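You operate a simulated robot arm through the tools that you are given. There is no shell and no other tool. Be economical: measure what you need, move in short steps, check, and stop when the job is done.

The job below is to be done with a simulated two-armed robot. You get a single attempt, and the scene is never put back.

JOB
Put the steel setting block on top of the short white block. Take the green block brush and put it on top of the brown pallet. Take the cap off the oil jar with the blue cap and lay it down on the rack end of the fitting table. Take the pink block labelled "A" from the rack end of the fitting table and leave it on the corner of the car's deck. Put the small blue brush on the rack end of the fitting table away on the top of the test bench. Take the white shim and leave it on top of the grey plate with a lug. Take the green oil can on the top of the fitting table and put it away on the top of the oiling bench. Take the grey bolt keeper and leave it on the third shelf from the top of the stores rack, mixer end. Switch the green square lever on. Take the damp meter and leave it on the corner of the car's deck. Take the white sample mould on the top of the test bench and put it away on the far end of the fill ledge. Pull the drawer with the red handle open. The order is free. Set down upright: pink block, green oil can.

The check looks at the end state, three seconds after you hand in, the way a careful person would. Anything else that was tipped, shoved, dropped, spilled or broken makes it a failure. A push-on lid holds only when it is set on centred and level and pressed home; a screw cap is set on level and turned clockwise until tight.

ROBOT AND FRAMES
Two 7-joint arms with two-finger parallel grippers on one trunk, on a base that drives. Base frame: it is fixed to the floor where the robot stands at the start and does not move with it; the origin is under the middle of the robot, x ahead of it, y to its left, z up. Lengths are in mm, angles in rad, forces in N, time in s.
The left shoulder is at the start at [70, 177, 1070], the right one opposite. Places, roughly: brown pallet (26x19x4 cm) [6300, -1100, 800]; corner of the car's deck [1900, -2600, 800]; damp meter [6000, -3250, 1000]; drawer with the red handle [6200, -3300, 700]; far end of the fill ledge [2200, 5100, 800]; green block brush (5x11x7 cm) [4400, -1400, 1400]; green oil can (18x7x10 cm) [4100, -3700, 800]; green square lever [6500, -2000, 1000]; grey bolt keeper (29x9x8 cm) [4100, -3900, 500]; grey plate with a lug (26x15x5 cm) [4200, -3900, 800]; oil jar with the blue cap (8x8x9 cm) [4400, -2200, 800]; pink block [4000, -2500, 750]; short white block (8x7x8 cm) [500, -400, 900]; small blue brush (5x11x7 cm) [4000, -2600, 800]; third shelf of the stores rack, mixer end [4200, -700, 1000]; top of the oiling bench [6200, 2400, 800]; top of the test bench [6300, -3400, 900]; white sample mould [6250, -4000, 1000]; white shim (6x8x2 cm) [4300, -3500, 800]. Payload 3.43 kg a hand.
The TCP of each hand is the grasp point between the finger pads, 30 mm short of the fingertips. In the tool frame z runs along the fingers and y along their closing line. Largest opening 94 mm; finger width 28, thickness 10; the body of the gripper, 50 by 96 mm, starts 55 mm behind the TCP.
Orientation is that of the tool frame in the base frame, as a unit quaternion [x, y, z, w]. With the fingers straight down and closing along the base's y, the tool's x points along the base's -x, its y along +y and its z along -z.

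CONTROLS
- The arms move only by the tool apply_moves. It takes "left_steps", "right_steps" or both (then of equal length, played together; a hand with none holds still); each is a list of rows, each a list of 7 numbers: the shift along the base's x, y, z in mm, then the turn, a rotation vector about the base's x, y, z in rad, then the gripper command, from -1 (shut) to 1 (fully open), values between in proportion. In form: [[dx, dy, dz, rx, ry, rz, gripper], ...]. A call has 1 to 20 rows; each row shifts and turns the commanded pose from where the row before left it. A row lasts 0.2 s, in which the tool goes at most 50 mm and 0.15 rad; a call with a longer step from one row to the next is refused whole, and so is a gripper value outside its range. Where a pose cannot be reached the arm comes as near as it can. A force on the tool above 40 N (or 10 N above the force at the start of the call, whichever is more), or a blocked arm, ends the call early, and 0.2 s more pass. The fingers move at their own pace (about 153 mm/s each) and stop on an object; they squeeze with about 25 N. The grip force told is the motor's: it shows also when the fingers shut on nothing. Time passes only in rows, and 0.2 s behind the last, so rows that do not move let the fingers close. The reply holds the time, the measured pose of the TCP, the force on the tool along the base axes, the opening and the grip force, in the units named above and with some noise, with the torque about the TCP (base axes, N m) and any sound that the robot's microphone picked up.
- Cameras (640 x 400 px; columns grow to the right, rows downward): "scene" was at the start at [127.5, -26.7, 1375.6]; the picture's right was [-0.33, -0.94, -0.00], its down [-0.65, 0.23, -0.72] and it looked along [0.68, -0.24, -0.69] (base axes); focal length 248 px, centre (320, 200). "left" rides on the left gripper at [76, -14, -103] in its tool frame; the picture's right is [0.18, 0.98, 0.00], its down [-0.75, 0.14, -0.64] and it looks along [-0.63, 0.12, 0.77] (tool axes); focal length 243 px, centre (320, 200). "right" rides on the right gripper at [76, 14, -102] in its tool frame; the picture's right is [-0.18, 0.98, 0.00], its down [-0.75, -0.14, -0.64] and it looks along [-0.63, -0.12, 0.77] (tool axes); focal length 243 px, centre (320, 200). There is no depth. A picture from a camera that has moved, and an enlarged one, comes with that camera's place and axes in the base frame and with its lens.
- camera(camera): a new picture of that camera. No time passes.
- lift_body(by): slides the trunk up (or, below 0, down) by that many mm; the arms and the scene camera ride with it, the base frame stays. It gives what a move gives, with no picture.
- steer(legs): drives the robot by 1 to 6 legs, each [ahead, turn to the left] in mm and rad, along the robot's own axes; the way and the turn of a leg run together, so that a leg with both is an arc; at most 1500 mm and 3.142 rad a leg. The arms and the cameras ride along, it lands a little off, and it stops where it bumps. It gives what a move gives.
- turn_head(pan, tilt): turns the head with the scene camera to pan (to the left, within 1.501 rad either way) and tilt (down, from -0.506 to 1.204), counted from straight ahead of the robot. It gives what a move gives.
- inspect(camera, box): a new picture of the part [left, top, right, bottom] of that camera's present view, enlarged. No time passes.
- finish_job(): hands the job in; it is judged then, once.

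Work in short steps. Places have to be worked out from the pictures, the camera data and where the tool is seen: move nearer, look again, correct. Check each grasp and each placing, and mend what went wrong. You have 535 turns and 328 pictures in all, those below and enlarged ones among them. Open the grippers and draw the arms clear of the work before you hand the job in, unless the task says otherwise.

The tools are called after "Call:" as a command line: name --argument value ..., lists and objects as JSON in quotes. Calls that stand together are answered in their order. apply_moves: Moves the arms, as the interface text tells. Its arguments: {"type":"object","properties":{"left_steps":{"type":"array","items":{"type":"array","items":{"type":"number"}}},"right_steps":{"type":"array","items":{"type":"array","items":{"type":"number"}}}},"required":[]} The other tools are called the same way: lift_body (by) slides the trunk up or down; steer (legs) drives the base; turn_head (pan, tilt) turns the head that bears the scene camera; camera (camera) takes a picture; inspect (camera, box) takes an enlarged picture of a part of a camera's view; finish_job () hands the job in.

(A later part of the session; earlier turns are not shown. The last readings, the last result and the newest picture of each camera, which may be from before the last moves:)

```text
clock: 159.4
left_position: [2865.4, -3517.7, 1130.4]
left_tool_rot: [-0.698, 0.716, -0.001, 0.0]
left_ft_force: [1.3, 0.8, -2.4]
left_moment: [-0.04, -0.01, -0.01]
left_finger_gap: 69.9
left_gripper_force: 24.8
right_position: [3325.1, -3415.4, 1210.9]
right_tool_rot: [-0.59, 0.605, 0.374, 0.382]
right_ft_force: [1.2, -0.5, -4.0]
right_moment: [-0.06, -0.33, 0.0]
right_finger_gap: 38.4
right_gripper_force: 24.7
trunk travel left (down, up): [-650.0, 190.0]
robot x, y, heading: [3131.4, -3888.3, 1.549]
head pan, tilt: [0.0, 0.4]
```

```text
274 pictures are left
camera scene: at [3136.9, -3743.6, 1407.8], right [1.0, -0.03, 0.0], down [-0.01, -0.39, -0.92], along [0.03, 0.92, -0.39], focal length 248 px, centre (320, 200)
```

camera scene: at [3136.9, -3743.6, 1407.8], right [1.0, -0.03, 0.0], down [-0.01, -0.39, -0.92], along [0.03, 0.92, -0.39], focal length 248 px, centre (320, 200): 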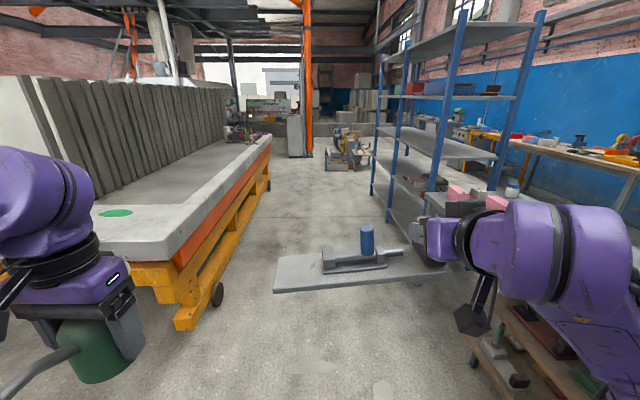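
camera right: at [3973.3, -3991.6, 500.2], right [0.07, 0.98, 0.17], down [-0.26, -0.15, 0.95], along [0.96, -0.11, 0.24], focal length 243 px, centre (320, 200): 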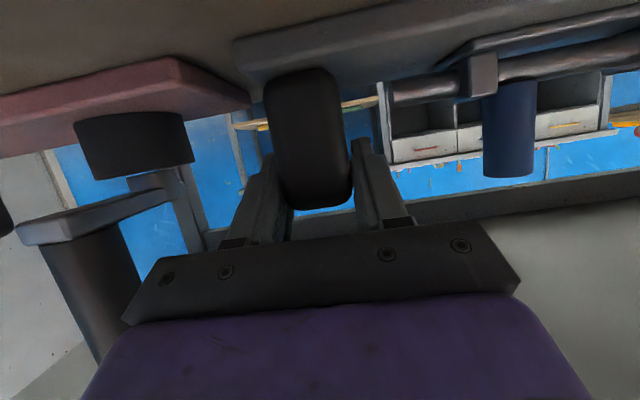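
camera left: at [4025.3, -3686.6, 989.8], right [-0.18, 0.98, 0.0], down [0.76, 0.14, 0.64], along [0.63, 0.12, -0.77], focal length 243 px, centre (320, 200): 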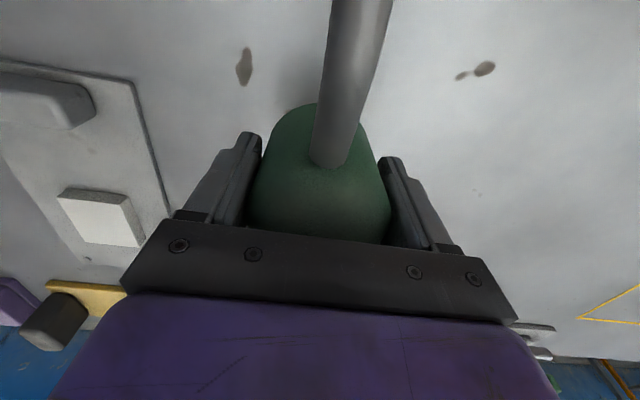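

The aisle is clear, with the green corner mark on the deck to the left and the rack on the right. I drive up the aisle.

Call:
steer --legs '[[0, -0.013], [1500, 0], [1000, 0]]'

Call:
turn_head --pan -0.8 --tilt 0.3

Call:
camera --camera "scene"

```text
clock: 172.0
left_position: [2965.2, -1006.5, 1129.6]
left_tool_rot: [-0.693, 0.721, 0.0, 0.0]
left_ft_force: [0.9, 0.3, -3.8]
left_moment: [-0.04, -0.01, 0.01]
left_finger_gap: 69.8
left_gripper_force: 25.3
right_position: [3425.2, -910.9, 1211.9]
right_tool_rot: [-0.586, 0.609, 0.372, 0.384]
right_ft_force: [0.7, -0.6, -4.2]
right_moment: [-0.06, -0.36, -0.02]
right_finger_gap: 38.4
right_gripper_force: 24.6
trunk travel left (down, up): [-650.0, 190.0]
robot x, y, heading: [3228.6, -1383.2, 1.527]
head pan, tilt: [0.0, 0.4]
```

```text
clock: 173.1
left_position: [2964.9, -1006.7, 1129.4]
left_tool_rot: [-0.693, 0.721, 0.0, 0.0]
left_ft_force: [0.0, -0.1, -3.1]
left_moment: [-0.04, -0.06, 0.03]
left_finger_gap: 69.8
left_gripper_force: 24.7
right_position: [3425.2, -911.9, 1210.7]
right_tool_rot: [-0.585, 0.61, 0.371, 0.384]
right_ft_force: [0.7, -0.5, -4.4]
right_moment: [-0.06, -0.36, 0.01]
right_finger_gap: 38.3
right_gripper_force: 25.5
trunk travel left (down, up): [-650.0, 190.0]
robot x, y, heading: [3229.3, -1377.2, 1.536]
head pan, tilt: [-0.799, 0.3]
```

```text
273 pictures are left
camera scene: at [3299.5, -1267.2, 1417.1], right [0.67, -0.74, 0.0], down [-0.22, -0.2, -0.96], along [0.71, 0.64, -0.3], focal length 248 px, centre (320, 200)
```

scene: 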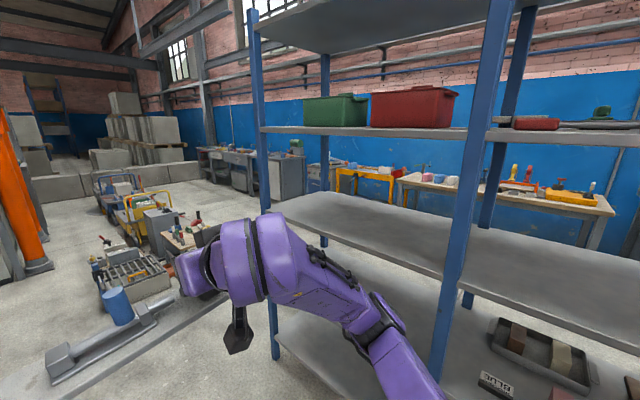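

Third shelf at the mixer end is empty: z≈980, between posts at y −284 and −1142, front at x≈4000. I drive on and turn to face it.

Call:
steer --legs '[[710, 0], [0, -1.536]]'

Call:
turn_head --pan 0 --tilt 0.5

Call:
camera --camera "scene"

```text
clock: 180.8
left_position: [3626.4, -401.7, 1129.5]
left_tool_rot: [0.008, 1.0, 0.0, 0.0]
left_ft_force: [0.5, -0.2, -3.2]
left_moment: [0.01, 0.0, 0.02]
left_finger_gap: 70.1
left_gripper_force: 24.8
right_position: [3734.8, -858.5, 1211.5]
right_tool_rot: [0.006, 0.846, -0.002, 0.534]
right_ft_force: [0.6, 0.3, -3.5]
right_moment: [-0.34, 0.01, 0.0]
right_finger_gap: 38.5
right_gripper_force: 24.7
trunk travel left (down, up): [-650.0, 190.0]
robot x, y, heading: [3257.5, -671.9, -0.015]
head pan, tilt: [-0.799, 0.3]
```

```text
clock: 181.9
left_position: [3626.7, -402.4, 1129.9]
left_tool_rot: [0.008, 1.0, 0.0, 0.0]
left_ft_force: [0.9, -0.4, -2.7]
left_moment: [-0.02, 0.07, 0.03]
left_finger_gap: 69.8
left_gripper_force: 25.2
right_position: [3734.5, -858.4, 1211.6]
right_tool_rot: [0.005, 0.846, -0.001, 0.534]
right_ft_force: [0.3, -0.2, -4.0]
right_moment: [-0.32, 0.08, 0.02]
right_finger_gap: 38.7
right_gripper_force: 25.7
trunk travel left (down, up): [-650.0, 190.0]
robot x, y, heading: [3258.6, -676.7, -0.019]
head pan, tilt: [0.0, 0.499]
```

```text
272 pictures are left
camera scene: at [3401.5, -675.1, 1398.7], right [-0.02, -1.0, 0.0], down [-0.48, 0.01, -0.88], along [0.88, -0.01, -0.48], focal length 248 px, centre (320, 200)
```

scene: 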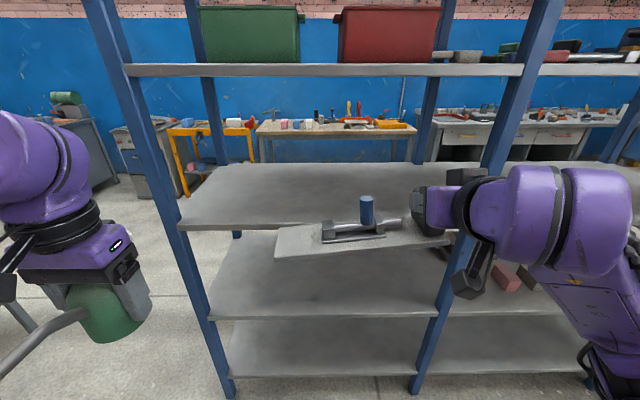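

I advance 350 mm so the keeper comes in over the shelf.

Call:
steer --legs '[[345, 0.017]]'

Call:
camera --camera "scene"

Call:
camera --camera "right"

```text
clock: 184.2
left_position: [3966.4, -396.4, 1130.7]
left_tool_rot: [-0.002, 1.0, 0.0, 0.0]
left_ft_force: [-0.2, 0.0, -2.9]
left_moment: [-0.01, 0.04, 0.0]
left_finger_gap: 70.1
left_gripper_force: 24.7
right_position: [4081.3, -850.5, 1211.2]
right_tool_rot: [-0.003, 0.846, 0.004, 0.534]
right_ft_force: [0.0, -0.5, -4.3]
right_moment: [-0.4, 0.08, -0.03]
right_finger_gap: 38.2
right_gripper_force: 24.4
trunk travel left (down, up): [-650.0, 190.0]
robot x, y, heading: [3606.1, -676.1, 0.0]
head pan, tilt: [0.0, 0.499]
```

```text
271 pictures are left
camera scene: at [3746.0, -673.9, 1398.7], right [0.0, -1.0, 0.0], down [-0.48, 0.0, -0.88], along [0.88, 0.0, -0.48], focal length 248 px, centre (320, 200)
```

scene: 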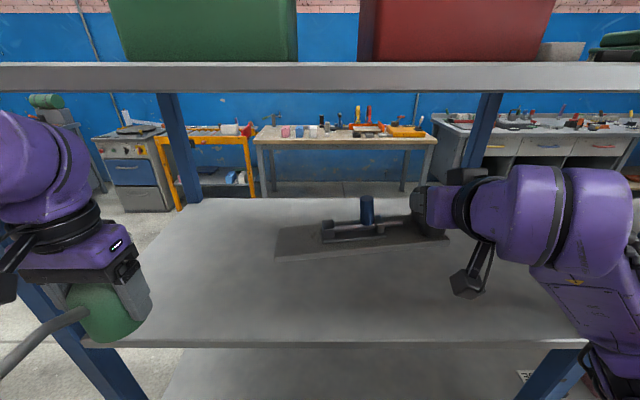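

```text
270 pictures are left
camera right: at [3957.7, -837.9, 1186.3], right [0.07, 0.98, 0.17], down [-0.25, -0.15, 0.96], along [0.96, -0.11, 0.24], focal length 243 px, centre (320, 200)
```

right: 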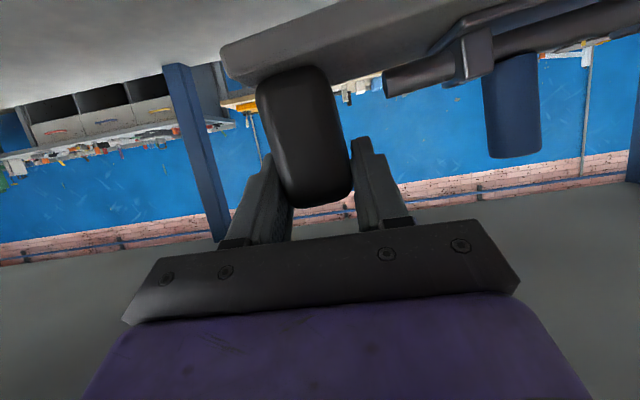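

Keeper is over the shelf (left end sags slightly). I move 50 mm further in and lower toward the shelf.

Call:
apply_moves --right_steps '[[12, 0, -25, 0, 0, 0, -1], [12, 0, -30, 0, 0, 0, -1], [12, 0, -30, 0, 0, 0, -1], [14, 0, -30, 0, 0, 0, -1], [0, 0, -20, 0, 0, 0, -1], [0, 0, -10, 0, 0, 0, -1], [0, 0, 0, 0, 0, 0, -1]]'

Call:
inspect --camera "scene" --box '[220, 180, 540, 360]'

```text
clock: 185.8
left_position: [3965.8, -396.1, 1130.4]
left_tool_rot: [-0.003, 1.0, -0.001, 0.0]
left_ft_force: [0.2, -0.6, -2.7]
left_moment: [0.01, 0.02, 0.01]
left_finger_gap: 69.8
left_gripper_force: 24.1
right_position: [4118.9, -805.4, 1081.5]
right_tool_rot: [-0.001, 0.846, 0.0, 0.533]
right_ft_force: [0.2, -0.6, -0.3]
right_moment: [0.3, -0.08, -0.04]
right_finger_gap: 38.2
right_gripper_force: 25.3
right hand out of reach, approached as far as the arm can: row 1, 2, 3, 4, 5
trunk travel left (down, up): [-650.0, 190.0]
robot x, y, heading: [3607.5, -677.3, 0.006]
head pan, tilt: [0.0, 0.499]
```

```text
2.00 times, centred on (380, 270) of scene
camera zoom: at [3745.8, -674.0, 1398.7], right [0.0, -1.0, 0.0], down [-0.48, 0.0, -0.88], along [0.88, 0.0, -0.48], focal length 497 px, centre (200, 60)
```

zoom: 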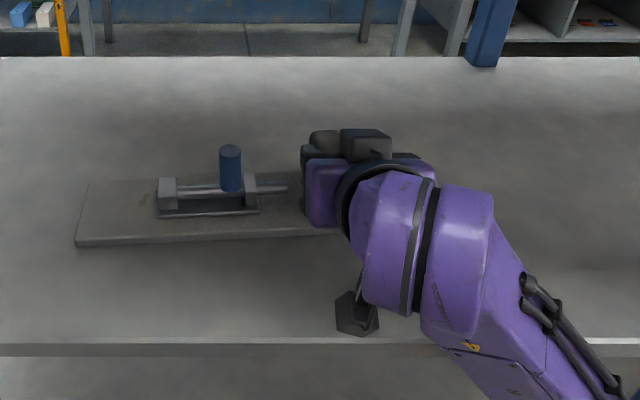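

Moment reversed: the left end has touched the shelf already. I check from the hand camera before lowering the handle end.

Call:
camera --camera "right"

```text
268 pictures are left
camera right: at [3995.3, -791.8, 1056.0], right [0.07, 0.98, 0.17], down [-0.25, -0.14, 0.96], along [0.96, -0.11, 0.24], focal length 243 px, centre (320, 200)
```

right: 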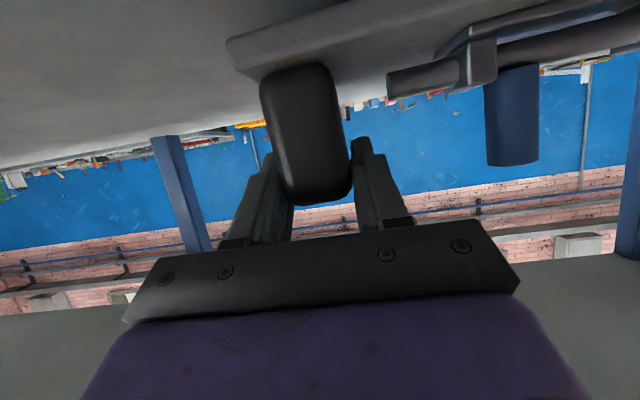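

The plate sags only ~4° and the shelf top seems near z 1005. I lower slowly until the handle end is down.

Call:
apply_moves --right_steps '[[0, 0, -6, 0, 0, 0, -1], [0, 0, -6, 0, 0, 0, -1], [0, 0, -5, 0, 0, 0, -1], [0, 0, -4, 0, 0, 0, -1], [0, 0, 0, 0, 0, 0, -1]]'

Call:
camera --camera "right"

```text
clock: 186.9
left_position: [3963.3, -395.8, 1131.3]
left_tool_rot: [-0.002, 1.0, 0.001, 0.001]
left_ft_force: [-0.6, -0.1, -3.0]
left_moment: [0.01, 0.05, 0.01]
left_finger_gap: 70.0
left_gripper_force: 24.8
right_position: [4116.3, -800.6, 1063.1]
right_tool_rot: [-0.003, 0.845, 0.003, 0.535]
right_ft_force: [1.4, -6.8, 21.0]
right_moment: [-0.19, 0.07, 0.29]
right_finger_gap: 38.3
right_gripper_force: 25.0
right hand out of reach, approached as far as the arm can: row 2
trunk travel left (down, up): [-650.0, 190.0]
robot x, y, heading: [3605.9, -674.2, 0.004]
head pan, tilt: [0.0, 0.499]
```

```text
267 pictures are left
camera right: at [3991.6, -787.3, 1037.3], right [0.07, 0.98, 0.17], down [-0.26, -0.14, 0.96], along [0.96, -0.11, 0.24], focal length 243 px, centre (320, 200)
```

right: 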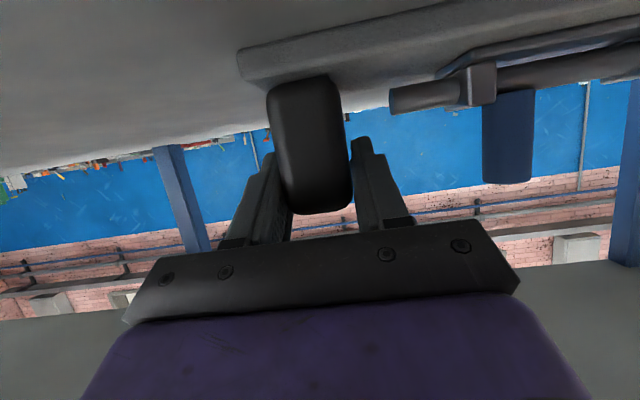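

21 N upward and the plate now lies flat. I release and back the hand out.

Call:
apply_moves --right_steps '[[0, 0, 2, 0, 0, 0, -0.5], [0, 0, 0, 0, 0, 0, 0], [0, 0, 0, 0, 0, 0, 0.5], [0, 0, 0, 0, 0, 0, 0.5], [-20, 0, 5, 0, 0, 0, 0.5], [-35, 0, 15, 0, 0, 0, 0.5], [-35, 0, 25, 0, 0, 0, 0.5], [-35, 0, 30, 0, 0, 0, 0.5], [0, 0, 0, 0, 0, 0, 0.5]]'

Call:
camera --camera "scene"

```text
clock: 188.9
left_position: [3966.0, -396.7, 1130.0]
left_tool_rot: [-0.003, 1.0, 0.0, 0.0]
left_ft_force: [0.7, -1.0, -3.4]
left_moment: [0.01, 0.0, 0.02]
left_finger_gap: 69.9
left_gripper_force: 24.7
right_position: [4020.6, -809.0, 1144.8]
right_tool_rot: [-0.004, 0.846, 0.004, 0.534]
right_ft_force: [-0.4, 0.1, -0.7]
right_moment: [-0.01, 0.01, 0.01]
right_finger_gap: 70.8
right_gripper_force: 0.0
right hand out of reach, approached as far as the arm can: row 7, 8
trunk travel left (down, up): [-650.0, 190.0]
robot x, y, heading: [3609.0, -678.1, 0.007]
head pan, tilt: [0.0, 0.499]
```

```text
266 pictures are left
camera scene: at [3746.4, -673.9, 1398.6], right [0.0, -1.0, 0.0], down [-0.48, 0.0, -0.88], along [0.88, 0.0, -0.48], focal length 248 px, centre (320, 200)
```

scene: 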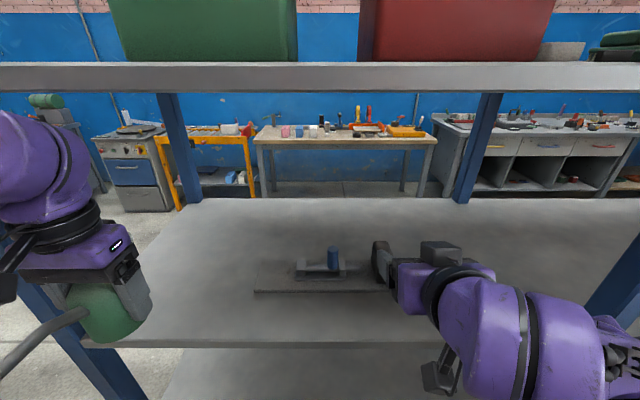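

Keeper placed. I back off and survey toward the oiling bench (north-east).

Call:
steer --legs '[[-400, 0], [0, 0.8]]'

Call:
turn_head --pan 0 --tilt 0.25

Call:
camera --camera "scene"

```text
clock: 193.5
left_position: [3257.0, -223.6, 1129.9]
left_tool_rot: [-0.398, 0.918, -0.001, 0.0]
left_ft_force: [0.5, 0.6, -3.4]
left_moment: [-0.03, 0.03, -0.01]
left_finger_gap: 69.8
left_gripper_force: 25.0
right_position: [3592.9, -468.7, 1145.3]
right_tool_rot: [-0.337, 0.775, 0.215, 0.49]
right_ft_force: [-0.2, 0.2, 0.3]
right_moment: [0.03, 0.0, 0.01]
right_finger_gap: 70.3
right_gripper_force: 0.1
trunk travel left (down, up): [-650.0, 190.0]
robot x, y, heading: [3208.6, -678.7, 0.814]
head pan, tilt: [0.0, 0.499]
```

```text
clock: 194.3
left_position: [3255.1, -223.7, 1129.7]
left_tool_rot: [-0.397, 0.918, 0.0, 0.001]
left_ft_force: [0.3, 0.1, -3.6]
left_moment: [-0.05, -0.01, 0.0]
left_finger_gap: 70.0
left_gripper_force: 25.2
right_position: [3593.0, -468.9, 1145.3]
right_tool_rot: [-0.337, 0.775, 0.214, 0.489]
right_ft_force: [0.6, -0.4, -0.1]
right_moment: [0.0, -0.03, 0.01]
right_finger_gap: 70.4
right_gripper_force: 0.0
trunk travel left (down, up): [-650.0, 190.0]
robot x, y, heading: [3208.5, -678.1, 0.813]
head pan, tilt: [0.0, 0.25]
```

```text
265 pictures are left
camera scene: at [3307.4, -572.3, 1421.8], right [0.73, -0.69, 0.0], down [-0.17, -0.18, -0.97], along [0.66, 0.7, -0.25], focal length 248 px, centre (320, 200)
```

scene: 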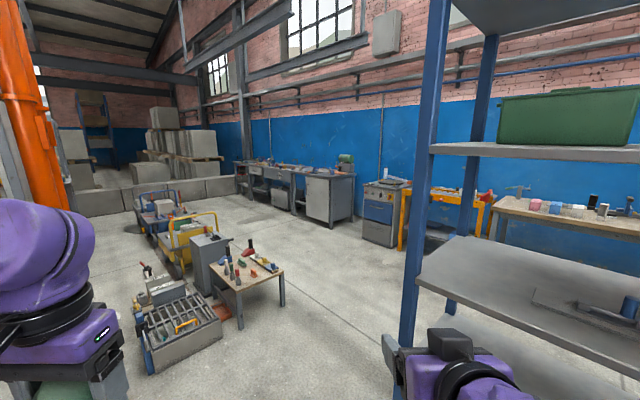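

The grey bench with the green device (about [6000+, 2000+]) is the oiling bench. I go round the rack end: north to y≈300, then east.

Call:
steer --legs '[[0, 0.757], [980, 0], [0, -1.571], [1500, 0], [700, 0], [0, 1.0]]'

Call:
camera --camera "scene"

```text
clock: 218.4
left_position: [5425.5, 713.2, 1130.4]
left_tool_rot: [-0.47, 0.882, 0.0, -0.001]
left_ft_force: [-0.6, -0.2, -2.5]
left_moment: [0.0, 0.0, 0.0]
left_finger_gap: 69.9
left_gripper_force: 24.8
right_position: [5796.2, 527.0, 1145.8]
right_tool_rot: [-0.399, 0.745, 0.254, 0.471]
right_ft_force: [-0.1, -0.4, 0.7]
right_moment: [0.0, -0.01, 0.0]
right_finger_gap: 70.3
right_gripper_force: 0.0
trunk travel left (down, up): [-650.0, 190.0]
robot x, y, heading: [5454.4, 255.9, 0.979]
head pan, tilt: [0.0, 0.25]
```

```text
264 pictures are left
camera scene: at [5532.9, 377.3, 1421.9], right [0.83, -0.56, 0.0], down [-0.14, -0.21, -0.97], along [0.54, 0.8, -0.25], focal length 248 px, centre (320, 200)
```

scene: 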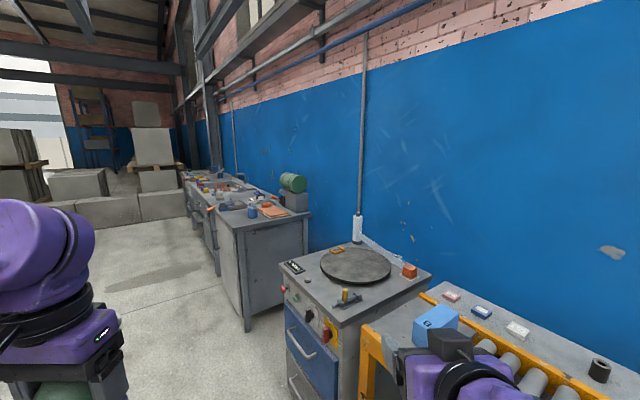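

The bench's near end is at about y 2000, front x≈5950. I drive to (5450, 2350) and face it.

Call:
steer --legs '[[0, 0.6], [1500, 0], [600, 0], [0, -1.571]]'

Call:
turn_head --pan 0 --tilt 0.6

Call:
camera --camera "scene"

```text
clock: 234.2
left_position: [5854.1, 2633.9, 1130.3]
left_tool_rot: [-0.002, 1.0, -0.001, 0.001]
left_ft_force: [1.3, 0.5, -3.0]
left_moment: [0.02, 0.01, 0.0]
left_finger_gap: 69.8
left_gripper_force: 24.5
right_position: [5909.1, 2221.5, 1144.9]
right_tool_rot: [-0.004, 0.845, 0.005, 0.534]
right_ft_force: [0.1, -0.6, 0.4]
right_moment: [0.0, 0.02, -0.02]
right_finger_gap: 70.6
right_gripper_force: 0.1
trunk travel left (down, up): [-650.0, 190.0]
robot x, y, heading: [5488.6, 2354.8, 0.003]
head pan, tilt: [0.0, 0.25]
```

```text
clock: 235.1
left_position: [5854.2, 2632.2, 1130.8]
left_tool_rot: [-0.002, 1.0, 0.0, 0.0]
left_ft_force: [0.0, -0.5, -2.6]
left_moment: [0.03, 0.07, -0.02]
left_finger_gap: 69.9
left_gripper_force: 25.0
right_position: [5907.8, 2220.8, 1144.2]
right_tool_rot: [-0.004, 0.845, 0.004, 0.535]
right_ft_force: [-0.3, -1.0, 0.4]
right_moment: [-0.02, -0.02, -0.02]
right_finger_gap: 70.5
right_gripper_force: 0.0
trunk travel left (down, up): [-650.0, 190.0]
robot x, y, heading: [5497.6, 2353.8, 0.008]
head pan, tilt: [0.0, 0.6]
```

```text
263 pictures are left
camera scene: at [5631.1, 2355.9, 1389.7], right [0.0, -1.0, 0.0], down [-0.56, 0.0, -0.83], along [0.83, 0.0, -0.56], focal length 248 px, centre (320, 200)
```

scene: 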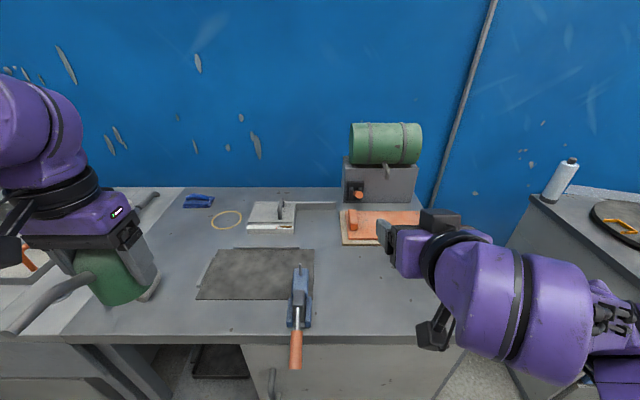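

Clear spot left of the mat, about [6090, 2755]. I move 100 mm closer and carry the can over it.

Call:
steer --legs '[[100, 0]]'

Call:
apply_moves --left_steps '[[30, 25, -20, 0, 0, 0, -1], [30, 25, -25, 0, 0, 0, -1], [30, 25, -25, 0, 0, 0, -1], [30, 25, -25, 0, 0, 0, -1], [15, 20, -25, 0, 0, 0, -1], [0, 0, 0, 0, 0, 0, -1]]'

Call:
camera --camera "left"

Call:
camera --camera "scene"

```text
clock: 236.2
left_position: [5953.0, 2633.0, 1129.3]
left_tool_rot: [-0.002, 1.0, 0.0, 0.0]
left_ft_force: [0.7, 0.3, -3.3]
left_moment: [0.0, 0.05, -0.02]
left_finger_gap: 70.0
left_gripper_force: 24.7
right_position: [6008.6, 2221.4, 1145.4]
right_tool_rot: [-0.005, 0.845, 0.004, 0.535]
right_ft_force: [0.9, -0.2, -0.3]
right_moment: [0.0, -0.01, 0.0]
right_finger_gap: 70.6
right_gripper_force: 0.1
trunk travel left (down, up): [-650.0, 190.0]
robot x, y, heading: [5593.7, 2356.7, 0.001]
head pan, tilt: [0.0, 0.6]
```

```text
clock: 237.6
left_position: [6087.7, 2753.8, 1010.4]
left_tool_rot: [-0.003, 1.0, 0.0, 0.001]
left_ft_force: [-0.3, -0.1, -2.5]
left_moment: [0.0, 0.02, 0.0]
left_finger_gap: 70.1
left_gripper_force: 25.1
right_position: [6007.8, 2220.8, 1144.7]
right_tool_rot: [-0.005, 0.845, 0.005, 0.535]
right_ft_force: [0.7, -0.8, -0.4]
right_moment: [0.01, -0.02, -0.02]
right_finger_gap: 70.7
right_gripper_force: 0.1
trunk travel left (down, up): [-650.0, 190.0]
robot x, y, heading: [5592.9, 2355.8, 0.0]
head pan, tilt: [0.0, 0.6]
```

```text
262 pictures are left
camera left: at [6012.4, 2739.1, 1111.8], right [-0.19, 0.98, 0.0], down [0.75, 0.14, 0.64], along [0.63, 0.12, -0.77], focal length 243 px, centre (320, 200)
```

left: 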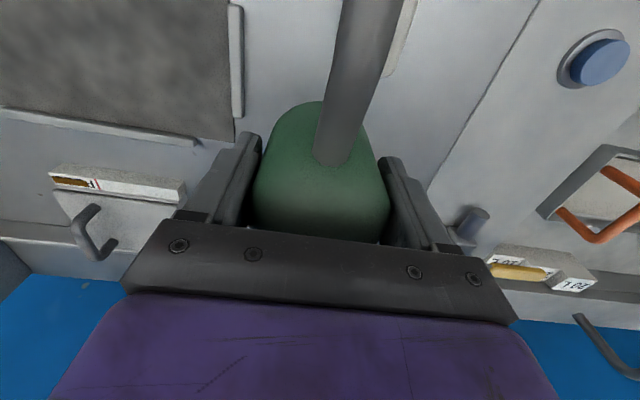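

```text
261 pictures are left
camera scene: at [5730.7, 2356.0, 1389.8], right [0.0, -1.0, 0.0], down [-0.56, 0.0, -0.83], along [0.83, 0.0, -0.56], focal length 248 px, centre (320, 200)
```

scene: 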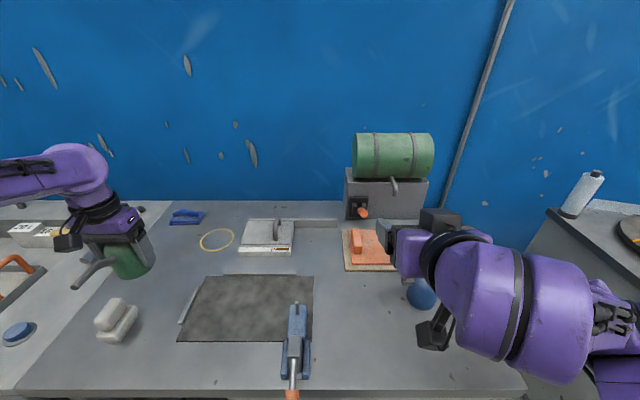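

A white lump lies near-left at ~[6044, 2820]; I shift the can to [6133, 2737] between it and the mat's lip, then lower partway.

Call:
apply_moves --left_steps '[[23, -9, 0, 0, 0, 0, -1], [23, -9, -10, 0, 0, 0, -1], [0, 0, -40, 0, 0, 0, -1], [0, 0, -40, 0, 0, 0, -1], [0, 0, 0, 0, 0, 0, -1]]'

Call:
camera --camera "left"

Call:
inspect --camera "scene" --box '[40, 190, 260, 350]'

```text
clock: 238.8
left_position: [6136.4, 2735.1, 920.5]
left_tool_rot: [-0.003, 1.0, 0.0, 0.0]
left_ft_force: [-0.4, 0.9, -2.9]
left_moment: [0.01, 0.03, -0.02]
left_finger_gap: 70.1
left_gripper_force: 25.0
right_position: [6008.7, 2221.4, 1144.6]
right_tool_rot: [-0.004, 0.845, 0.004, 0.535]
right_ft_force: [-0.9, 0.6, -0.8]
right_moment: [0.03, -0.04, 0.01]
right_finger_gap: 70.9
right_gripper_force: 0.0
trunk travel left (down, up): [-650.0, 190.0]
robot x, y, heading: [5592.2, 2358.5, 0.001]
head pan, tilt: [0.0, 0.6]
```

```text
260 pictures are left
camera left: at [6060.9, 2720.5, 1022.6], right [-0.19, 0.98, 0.0], down [0.75, 0.14, 0.64], along [0.63, 0.12, -0.77], focal length 243 px, centre (320, 200)
```

left: 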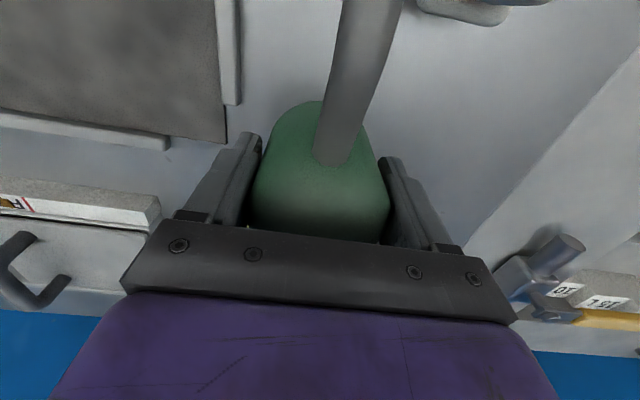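

```text
2.50 times, centred on (150, 270) of scene
camera zoom: at [5730.7, 2356.2, 1389.8], right [0.0, -1.0, 0.0], down [-0.56, 0.0, -0.83], along [0.83, 0.0, -0.56], focal length 621 px, centre (745, 25)
```

zoom: 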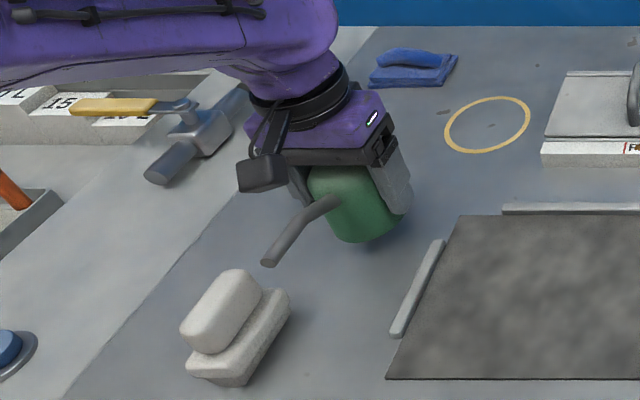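

The spot is clear. I descend in small rows until contact.

Call:
apply_moves --left_steps '[[0, 0, -15, 0, 0, 0, -1], [0, 0, -10, 0, 0, 0, -1], [0, 0, -6, 0, 0, 0, -1], [0, 0, -5, 0, 0, 0, -1], [0, 0, 0, 0, 0, 0, -1]]'

Call:
inspect --camera "scene" --box '[40, 190, 260, 350]'

```text
clock: 240.0
left_position: [6134.7, 2735.0, 887.0]
left_tool_rot: [-0.002, 1.0, 0.001, 0.003]
left_ft_force: [7.1, 5.0, 22.6]
left_moment: [-0.09, -0.34, 0.08]
left_finger_gap: 69.7
left_gripper_force: 24.7
right_position: [6006.8, 2220.5, 1145.1]
right_tool_rot: [-0.004, 0.845, 0.005, 0.535]
right_ft_force: [-0.4, 0.8, -0.3]
right_moment: [0.0, -0.03, -0.01]
right_finger_gap: 70.3
right_gripper_force: 0.1
trunk travel left (down, up): [-650.0, 190.0]
robot x, y, heading: [5589.5, 2356.7, 0.004]
head pan, tilt: [0.0, 0.6]
```

```text
2.50 times, centred on (150, 270) of scene
camera zoom: at [5729.3, 2354.5, 1390.2], right [0.0, -1.0, 0.0], down [-0.56, 0.0, -0.83], along [0.83, 0.0, -0.56], focal length 621 px, centre (745, 25)
```

zoom: 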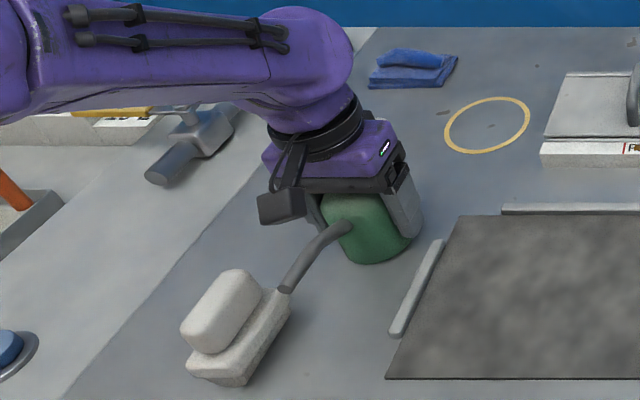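

Contact at 22 N on the bench top (z≈849). I ease, open and rise.

Call:
apply_moves --left_steps '[[0, 0, 2, 0, 0, 0, -1], [0, 0, 0, 0, 0, 0, 0.6], [0, 0, 0, 0, 0, 0, 0.8], [0, 0, 0, 0, 0, 0, 0.8], [0, 0, 30, 0, 0, 0, 0.8], [0, 0, 45, 0, 0, 0, 0.8], [0, 0, 45, 0, 0, 0, 0.8], [-20, -10, 40, 0, 0, 0, 0.8]]'

Call:
camera --camera "scene"

```text
clock: 241.8
left_position: [6109.8, 2727.9, 1047.7]
left_tool_rot: [-0.002, 1.0, 0.001, 0.001]
left_ft_force: [-0.5, -0.2, 0.0]
left_moment: [0.02, -0.02, 0.01]
left_finger_gap: 84.6
left_gripper_force: 0.0
right_position: [6005.6, 2219.5, 1145.7]
right_tool_rot: [-0.003, 0.845, 0.004, 0.535]
right_ft_force: [-0.2, -1.0, 0.4]
right_moment: [-0.01, 0.02, 0.0]
right_finger_gap: 70.6
right_gripper_force: 0.1
trunk travel left (down, up): [-650.0, 190.0]
robot x, y, heading: [5591.9, 2355.4, 0.007]
head pan, tilt: [0.0, 0.6]
```

```text
257 pictures are left
camera scene: at [5728.5, 2354.4, 1390.0], right [0.0, -1.0, 0.0], down [-0.56, 0.0, -0.83], along [0.83, 0.0, -0.56], focal length 248 px, centre (320, 200)
```

scene: 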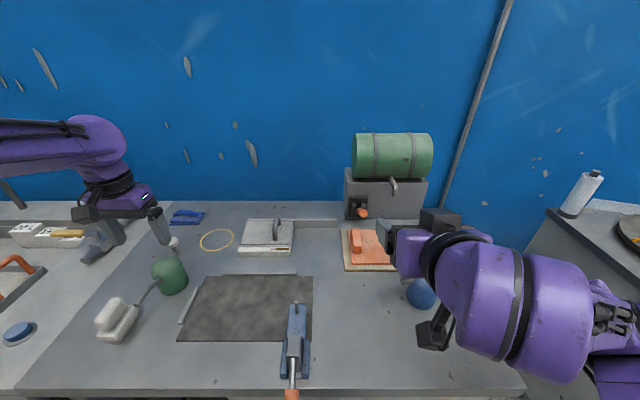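

The can stands well. I tuck the left hand, back off and drive south along the east aisle toward the rack's back.

Call:
apply_moves --left_steps '[[-35, -10, 20, 0, 0, 0, 0], [-35, -10, 20, 0, 0, 0, 0], [-35, -10, 20, 0, 0, 0, 0], [-35, -15, 20, 0, 0, 0, 0], [-25, -20, 20, 0, 0, 0, 0], [0, 0, 0, 0, 0, 0, 0]]'

Call:
steer --legs '[[-330, 0], [0, -1.571], [1500, 0], [1000, 0]]'

Call:
turn_head --pan 0 --tilt 0.25

Call:
camera --camera "scene"

```text
clock: 243.2
left_position: [6004.7, 2707.0, 1144.0]
left_tool_rot: [-0.004, 1.0, -0.008, 0.001]
left_ft_force: [0.5, 0.6, -0.2]
left_moment: [0.0, 0.02, 0.01]
left_finger_gap: 46.8
left_gripper_force: 0.0
left hand out of reach, approached as far as the arm can: row 4, 5
right_position: [6008.0, 2222.0, 1144.8]
right_tool_rot: [-0.004, 0.845, 0.004, 0.535]
right_ft_force: [-1.1, 0.1, 0.0]
right_moment: [0.02, 0.02, -0.01]
right_finger_gap: 70.4
right_gripper_force: 0.0
trunk travel left (down, up): [-650.0, 190.0]
robot x, y, heading: [5596.0, 2355.2, 0.005]
head pan, tilt: [0.0, 0.6]
```

```text
clock: 260.9
left_position: [5645.8, -531.4, 1143.6]
left_tool_rot: [0.706, 0.708, -0.005, -0.005]
left_ft_force: [-0.5, 1.0, 0.0]
left_moment: [0.0, -0.02, 0.02]
left_finger_gap: 47.1
left_gripper_force: 0.0
right_position: [5161.0, -535.5, 1144.2]
right_tool_rot: [0.596, 0.599, -0.376, 0.38]
right_ft_force: [0.9, 0.6, 0.3]
right_moment: [-0.05, 0.03, 0.0]
right_finger_gap: 70.4
right_gripper_force: 0.0
trunk travel left (down, up): [-650.0, 190.0]
robot x, y, heading: [5295.4, -121.1, -1.569]
head pan, tilt: [0.0, 0.6]
```

```text
clock: 261.7
left_position: [5646.0, -531.3, 1141.7]
left_tool_rot: [0.705, 0.709, -0.007, -0.006]
left_ft_force: [-0.3, 0.0, -0.6]
left_moment: [-0.01, 0.01, -0.03]
left_finger_gap: 47.0
left_gripper_force: 0.0
right_position: [5161.2, -534.7, 1144.2]
right_tool_rot: [0.596, 0.599, -0.376, 0.381]
right_ft_force: [0.4, 0.4, -0.3]
right_moment: [0.01, 0.01, -0.01]
right_finger_gap: 70.8
right_gripper_force: 0.0
trunk travel left (down, up): [-650.0, 190.0]
robot x, y, heading: [5292.3, -119.3, -1.567]
head pan, tilt: [0.0, 0.25]
```

```text
256 pictures are left
camera scene: at [5295.7, -263.1, 1421.8], right [-1.0, 0.0, 0.0], down [0.0, 0.25, -0.97], along [0.0, -0.97, -0.25], focal length 248 px, centre (320, 200)
```

scene: 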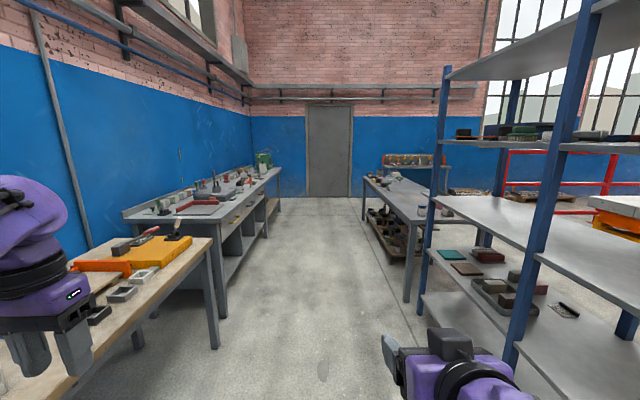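

The aisle is open. I drive on to the brush's bay and turn to face the rack (west).

Call:
steer --legs '[[1130, 0], [0, -1.571]]'

Call:
turn_head --pan 0 --tilt 0.0

Call:
camera --camera "scene"

```text
clock: 271.4
left_position: [4880.7, -1616.6, 1143.1]
left_tool_rot: [1.0, -0.001, 0.001, -0.009]
left_ft_force: [-0.1, 0.0, -0.3]
left_moment: [0.01, 0.01, 0.01]
left_finger_gap: 46.8
left_gripper_force: 0.1
right_position: [4879.6, -1131.5, 1144.2]
right_tool_rot: [0.845, -0.001, -0.534, 0.001]
right_ft_force: [0.2, 0.8, -0.4]
right_moment: [0.01, 0.02, -0.01]
right_finger_gap: 70.5
right_gripper_force: 0.0
trunk travel left (down, up): [-650.0, 190.0]
robot x, y, heading: [5297.0, -1270.0, 3.14]
head pan, tilt: [0.0, 0.25]
```

```text
clock: 272.1
left_position: [4879.9, -1615.5, 1143.7]
left_tool_rot: [1.0, 0.001, 0.0, -0.01]
left_ft_force: [0.4, -0.1, -0.3]
left_moment: [0.02, 0.03, -0.02]
left_finger_gap: 47.1
left_gripper_force: 0.1
right_position: [4878.8, -1131.0, 1145.1]
right_tool_rot: [0.845, 0.0, -0.534, 0.002]
right_ft_force: [-0.1, 0.8, 0.3]
right_moment: [0.05, 0.0, 0.01]
right_finger_gap: 70.6
right_gripper_force: 0.1
trunk travel left (down, up): [-650.0, 190.0]
robot x, y, heading: [5294.5, -1266.8, 3.137]
head pan, tilt: [0.0, 0.0]
```

```text
255 pictures are left
camera scene: at [5153.1, -1266.6, 1444.9], right [0.01, 1.0, 0.0], down [0.0, 0.0, -1.0], along [-1.0, 0.01, 0.0], focal length 248 px, centre (320, 200)
```

scene: 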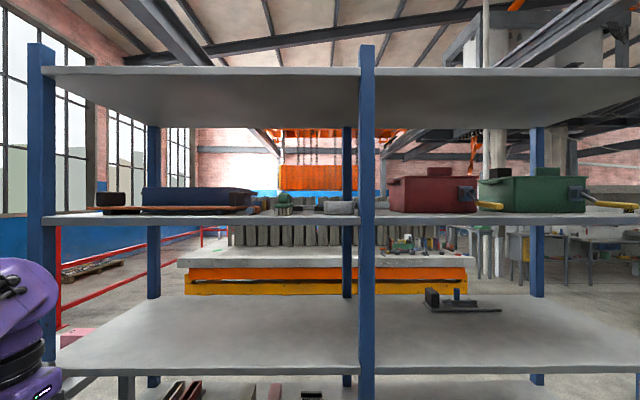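

The green brush is at the shelf, about [4400, −1380, 1425]. I enlarge it.

Call:
inspect --camera "scene" --box '[230, 170, 390, 270]'

Call:
lift_body --by 190

Call:
turn_head --pan 0 --tilt 0.35

Call:
inspect --camera "scene" --box '[200, 100, 440, 250]'

```text
4.00 times, centred on (310, 220) of scene
camera zoom: at [5153.1, -1266.6, 1444.9], right [0.01, 1.0, 0.0], down [0.0, 0.0, -1.0], along [-1.0, 0.01, 0.0], focal length 994 px, centre (360, 120)
```

zoom: 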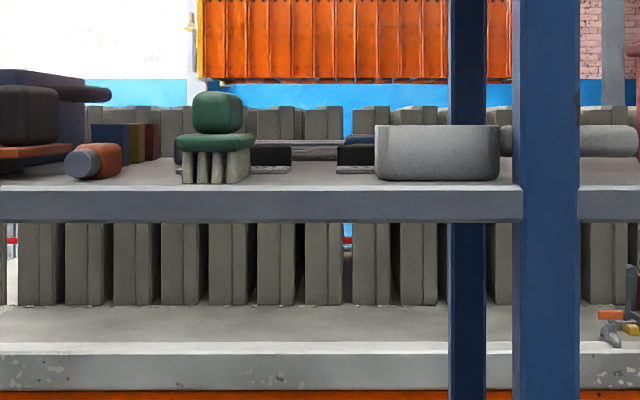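

```text
clock: 274.2
left_position: [4879.7, -1615.0, 1332.5]
left_tool_rot: [1.0, 0.001, 0.0, -0.008]
left_ft_force: [-0.8, -0.5, 0.8]
left_moment: [0.04, -0.01, 0.0]
left_finger_gap: 46.8
left_gripper_force: 0.0
right_position: [4879.1, -1128.8, 1335.8]
right_tool_rot: [0.845, 0.0, -0.535, 0.002]
right_ft_force: [0.6, -0.5, -0.4]
right_moment: [0.04, 0.01, 0.0]
right_finger_gap: 70.4
right_gripper_force: 0.1
trunk travel left (down, up): [-840.0, 0.0]
robot x, y, heading: [5292.7, -1269.9, 3.14]
head pan, tilt: [0.0, 0.0]
```

```text
clock: 275.1
left_position: [4879.7, -1616.4, 1333.0]
left_tool_rot: [1.0, 0.0, 0.0, -0.009]
left_ft_force: [-0.6, -0.3, -0.3]
left_moment: [-0.01, 0.01, 0.04]
left_finger_gap: 46.8
left_gripper_force: 0.0
right_position: [4880.2, -1130.6, 1335.2]
right_tool_rot: [0.845, 0.0, -0.534, 0.002]
right_ft_force: [0.9, -0.3, 0.5]
right_moment: [-0.01, 0.0, -0.01]
right_finger_gap: 70.8
right_gripper_force: 0.0
trunk travel left (down, up): [-840.0, 0.0]
robot x, y, heading: [5295.0, -1269.6, 3.139]
head pan, tilt: [0.0, 0.351]
```

```text
2.67 times, centred on (320, 175) of scene
camera zoom: at [5150.0, -1266.6, 1602.5], right [0.01, 1.0, 0.0], down [0.34, 0.0, -0.94], along [-0.94, 0.01, -0.34], focal length 663 px, centre (320, 267)
```

zoom: 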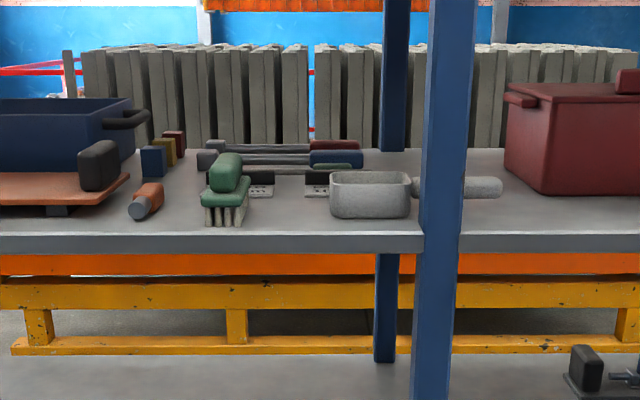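

Brush handle centre [4421, −1364, 1452], ~37 mm wide, shelf z≈1397. I pitch the left hand forward (25° down) and raise it.

Call:
apply_moves --left_steps '[[0, 15, 15, 0, 0.142, 0, 0.4], [0, 20, 15, 0, 0.142, 0, 0.4], [0, 20, 15, 0, 0.142, 0, 0.4], [0, 20, 20, 0, 0.142, 0, 0.4], [0, 20, 20, 0, 0.142, 0, 0.4], [0, 20, 20, 0, 0.142, 0, 0.4], [0, 20, 20, 0, 0.142, 0, 0.4], [0, 20, 20, 0, 0.142, 0, 0.4], [0, 15, 10, 0, 0, 0, 0.4], [0, 0, 0, 0, 0, 0, 0.4]]'

Call:
steer --legs '[[200, 0]]'

Call:
camera --camera "left"

Call:
camera --camera "scene"

```text
clock: 277.3
left_position: [4698.1, -1585.8, 1518.6]
left_tool_rot: [0.843, 0.002, -0.538, -0.012]
left_ft_force: [-0.1, -0.3, 0.4]
left_moment: [0.02, 0.02, 0.0]
left_finger_gap: 65.9
left_gripper_force: 0.1
left hand out of reach, approached as far as the arm can: row 1, 2, 3, 4, 5, 6, 7, 8, 9
right_position: [4879.5, -1130.9, 1335.3]
right_tool_rot: [0.845, 0.0, -0.535, 0.002]
right_ft_force: [0.2, -0.3, -0.1]
right_moment: [0.0, 0.01, 0.02]
right_finger_gap: 70.5
right_gripper_force: 0.0
trunk travel left (down, up): [-840.0, 0.0]
robot x, y, heading: [5291.8, -1269.5, 3.134]
head pan, tilt: [0.0, 0.351]
```

```text
clock: 278.9
left_position: [4500.7, -1581.4, 1519.2]
left_tool_rot: [0.842, -0.002, -0.539, -0.014]
left_ft_force: [0.8, -0.3, -1.0]
left_moment: [0.0, 0.0, 0.0]
left_finger_gap: 65.8
left_gripper_force: 0.2
right_position: [4683.8, -1127.6, 1336.3]
right_tool_rot: [0.844, -0.001, -0.537, 0.001]
right_ft_force: [0.4, -0.4, 0.0]
right_moment: [-0.01, -0.02, 0.01]
right_finger_gap: 70.6
right_gripper_force: 0.1
trunk travel left (down, up): [-840.0, 0.0]
robot x, y, heading: [5095.4, -1265.1, 3.133]
head pan, tilt: [0.0, 0.351]
```

```text
252 pictures are left
camera left: at [4626.6, -1569.3, 1493.0], right [0.06, -0.98, -0.19], down [0.26, -0.17, 0.95], along [-0.96, -0.11, 0.25], focal length 243 px, centre (320, 200)
```

left: 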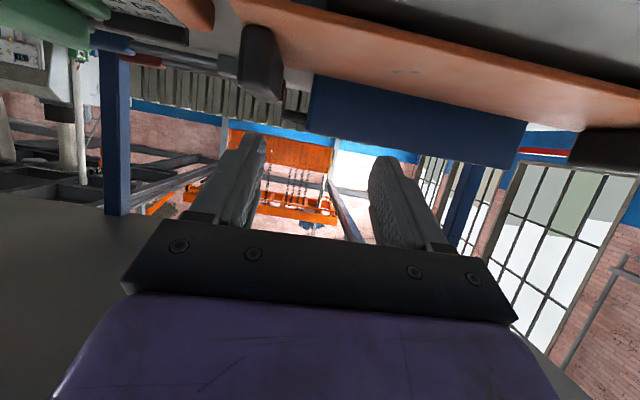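

```text
251 pictures are left
camera scene: at [4953.8, -1264.6, 1602.9], right [0.01, 1.0, 0.0], down [0.34, 0.0, -0.94], along [-0.94, 0.01, -0.34], focal length 248 px, centre (320, 200)
```

scene: 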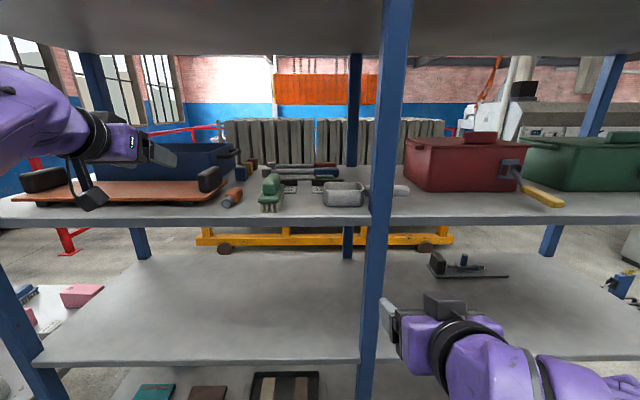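

The hand sits high above the board, clear. I draw it back and shift it sideways in line with the brush.

Call:
apply_moves --left_steps '[[20, 30, 0, 0, 0, 0, 0.3], [20, 35, 0, 0, 0, 0, 0.3], [20, 38, -5, 0, 0, 0, 0.3], [15, 38, -5, 0, 0, 0, 0.3], [10, 38, -5, 0, 0, 0, 0.3], [0, 38, -5, 0, 0, 0, 0.3], [0, 0, 0, 0, 0, 0, 0.3]]'

Call:
camera --camera "left"

```text
clock: 280.5
left_position: [4451.5, -1422.7, 1540.6]
left_tool_rot: [0.842, 0.006, -0.538, -0.021]
left_ft_force: [-0.7, 0.4, 0.6]
left_moment: [0.0, 0.04, -0.01]
left_finger_gap: 60.9
left_gripper_force: 0.1
left hand out of reach, approached as far as the arm can: row 1, 2, 3, 4, 5, 6
right_position: [4679.6, -1127.9, 1334.9]
right_tool_rot: [0.845, -0.001, -0.535, 0.001]
right_ft_force: [-0.7, 0.1, 0.0]
right_moment: [-0.01, 0.01, 0.01]
right_finger_gap: 70.4
right_gripper_force: 0.1
trunk travel left (down, up): [-840.0, 0.0]
robot x, y, heading: [5091.0, -1270.6, 3.133]
head pan, tilt: [0.0, 0.351]
```

```text
250 pictures are left
camera left: at [4578.4, -1409.1, 1515.5], right [0.07, -0.98, -0.21], down [0.26, -0.18, 0.95], along [-0.96, -0.12, 0.24], focal length 243 px, centre (320, 200)
```

left: 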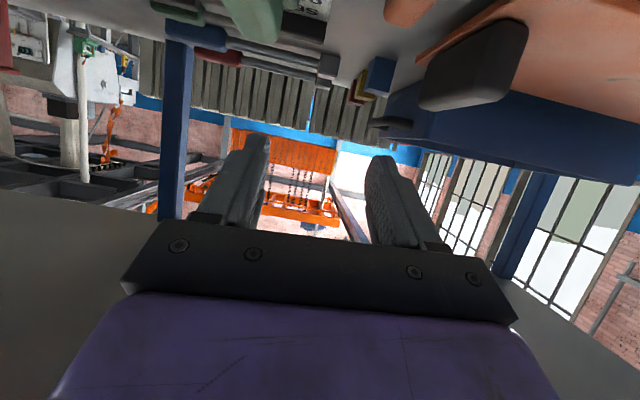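

The pose limit pushes the hand forward up here. I back out of the rack and find a feasible lower pose in free space.

Call:
steer --legs '[[-230, 0]]'

Call:
apply_moves --left_steps '[[0, 0, -25, 0, 0, 0, 0.3], [0, 5, -25, 0, 0, 0, 0.3], [0, 5, -25, 0, 0, 0, 0.3], [0, 0, 0, 0, 0, 0, 0.3]]'

```text
clock: 282.2
left_position: [4676.8, -1420.0, 1540.5]
left_tool_rot: [0.843, 0.004, -0.537, -0.023]
left_ft_force: [-0.2, -0.4, -0.4]
left_moment: [0.01, -0.01, 0.01]
left_finger_gap: 61.2
left_gripper_force: 0.0
right_position: [4904.4, -1129.1, 1334.4]
right_tool_rot: [0.846, -0.002, -0.533, 0.0]
right_ft_force: [-0.2, 0.1, -1.6]
right_moment: [0.0, -0.03, 0.01]
right_finger_gap: 70.6
right_gripper_force: 0.1
trunk travel left (down, up): [-840.0, 0.0]
robot x, y, heading: [5320.4, -1268.6, 3.131]
head pan, tilt: [0.0, 0.351]
```

```text
clock: 283.2
left_position: [4663.8, -1420.6, 1471.7]
left_tool_rot: [0.843, 0.013, -0.537, -0.029]
left_ft_force: [0.5, 0.2, 0.3]
left_moment: [-0.01, -0.02, -0.04]
left_finger_gap: 61.1
left_gripper_force: 0.1
left hand out of reach, approached as far as the arm can: row 1, 2, 3
right_position: [4907.6, -1129.5, 1335.0]
right_tool_rot: [0.845, -0.002, -0.535, 0.0]
right_ft_force: [-0.8, 0.2, -0.1]
right_moment: [-0.01, 0.01, 0.03]
right_finger_gap: 70.3
right_gripper_force: 0.0
trunk travel left (down, up): [-840.0, 0.0]
robot x, y, heading: [5320.5, -1267.4, 3.128]
head pan, tilt: [0.0, 0.351]
```

I test whether the hand can come closer at this height.

Call:
apply_moves --left_steps '[[25, 0, 0, 0, 0, 0, 0.3], [25, 0, 0, 0, 0, 0, 0.3], [25, 0, 0, 0, 0, 0, 0.3], [0, 0, 0, 0, 0, 0, 0.3]]'

Call:
camera --camera "scene"

```text
clock: 284.2
left_position: [4664.9, -1418.6, 1477.0]
left_tool_rot: [0.842, 0.011, -0.539, -0.031]
left_ft_force: [0.3, 0.7, -0.8]
left_moment: [0.0, 0.01, 0.02]
left_finger_gap: 61.1
left_gripper_force: 0.0
left hand out of reach, approached as far as the arm can: row 1, 2, 3
right_position: [4906.7, -1128.3, 1335.6]
right_tool_rot: [0.845, -0.002, -0.534, 0.001]
right_ft_force: [1.3, -0.4, -1.0]
right_moment: [-0.03, -0.01, -0.01]
right_finger_gap: 70.8
right_gripper_force: 0.2
trunk travel left (down, up): [-840.0, 0.0]
robot x, y, heading: [5319.5, -1265.3, 3.131]
head pan, tilt: [0.0, 0.351]
```

```text
249 pictures are left
camera scene: at [5176.8, -1266.4, 1602.5], right [0.01, 1.0, 0.0], down [0.34, 0.0, -0.94], along [-0.94, 0.01, -0.34], focal length 248 px, centre (320, 200)
```

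scene: 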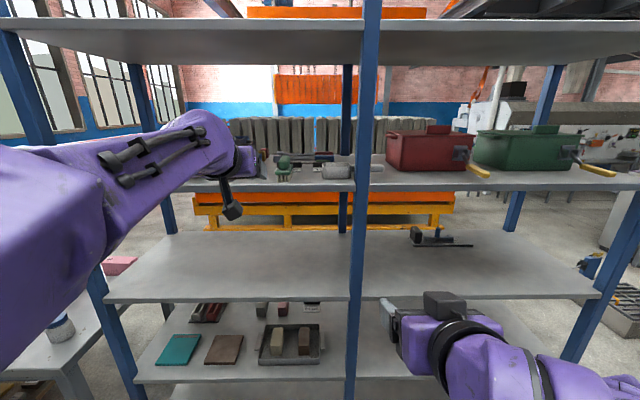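

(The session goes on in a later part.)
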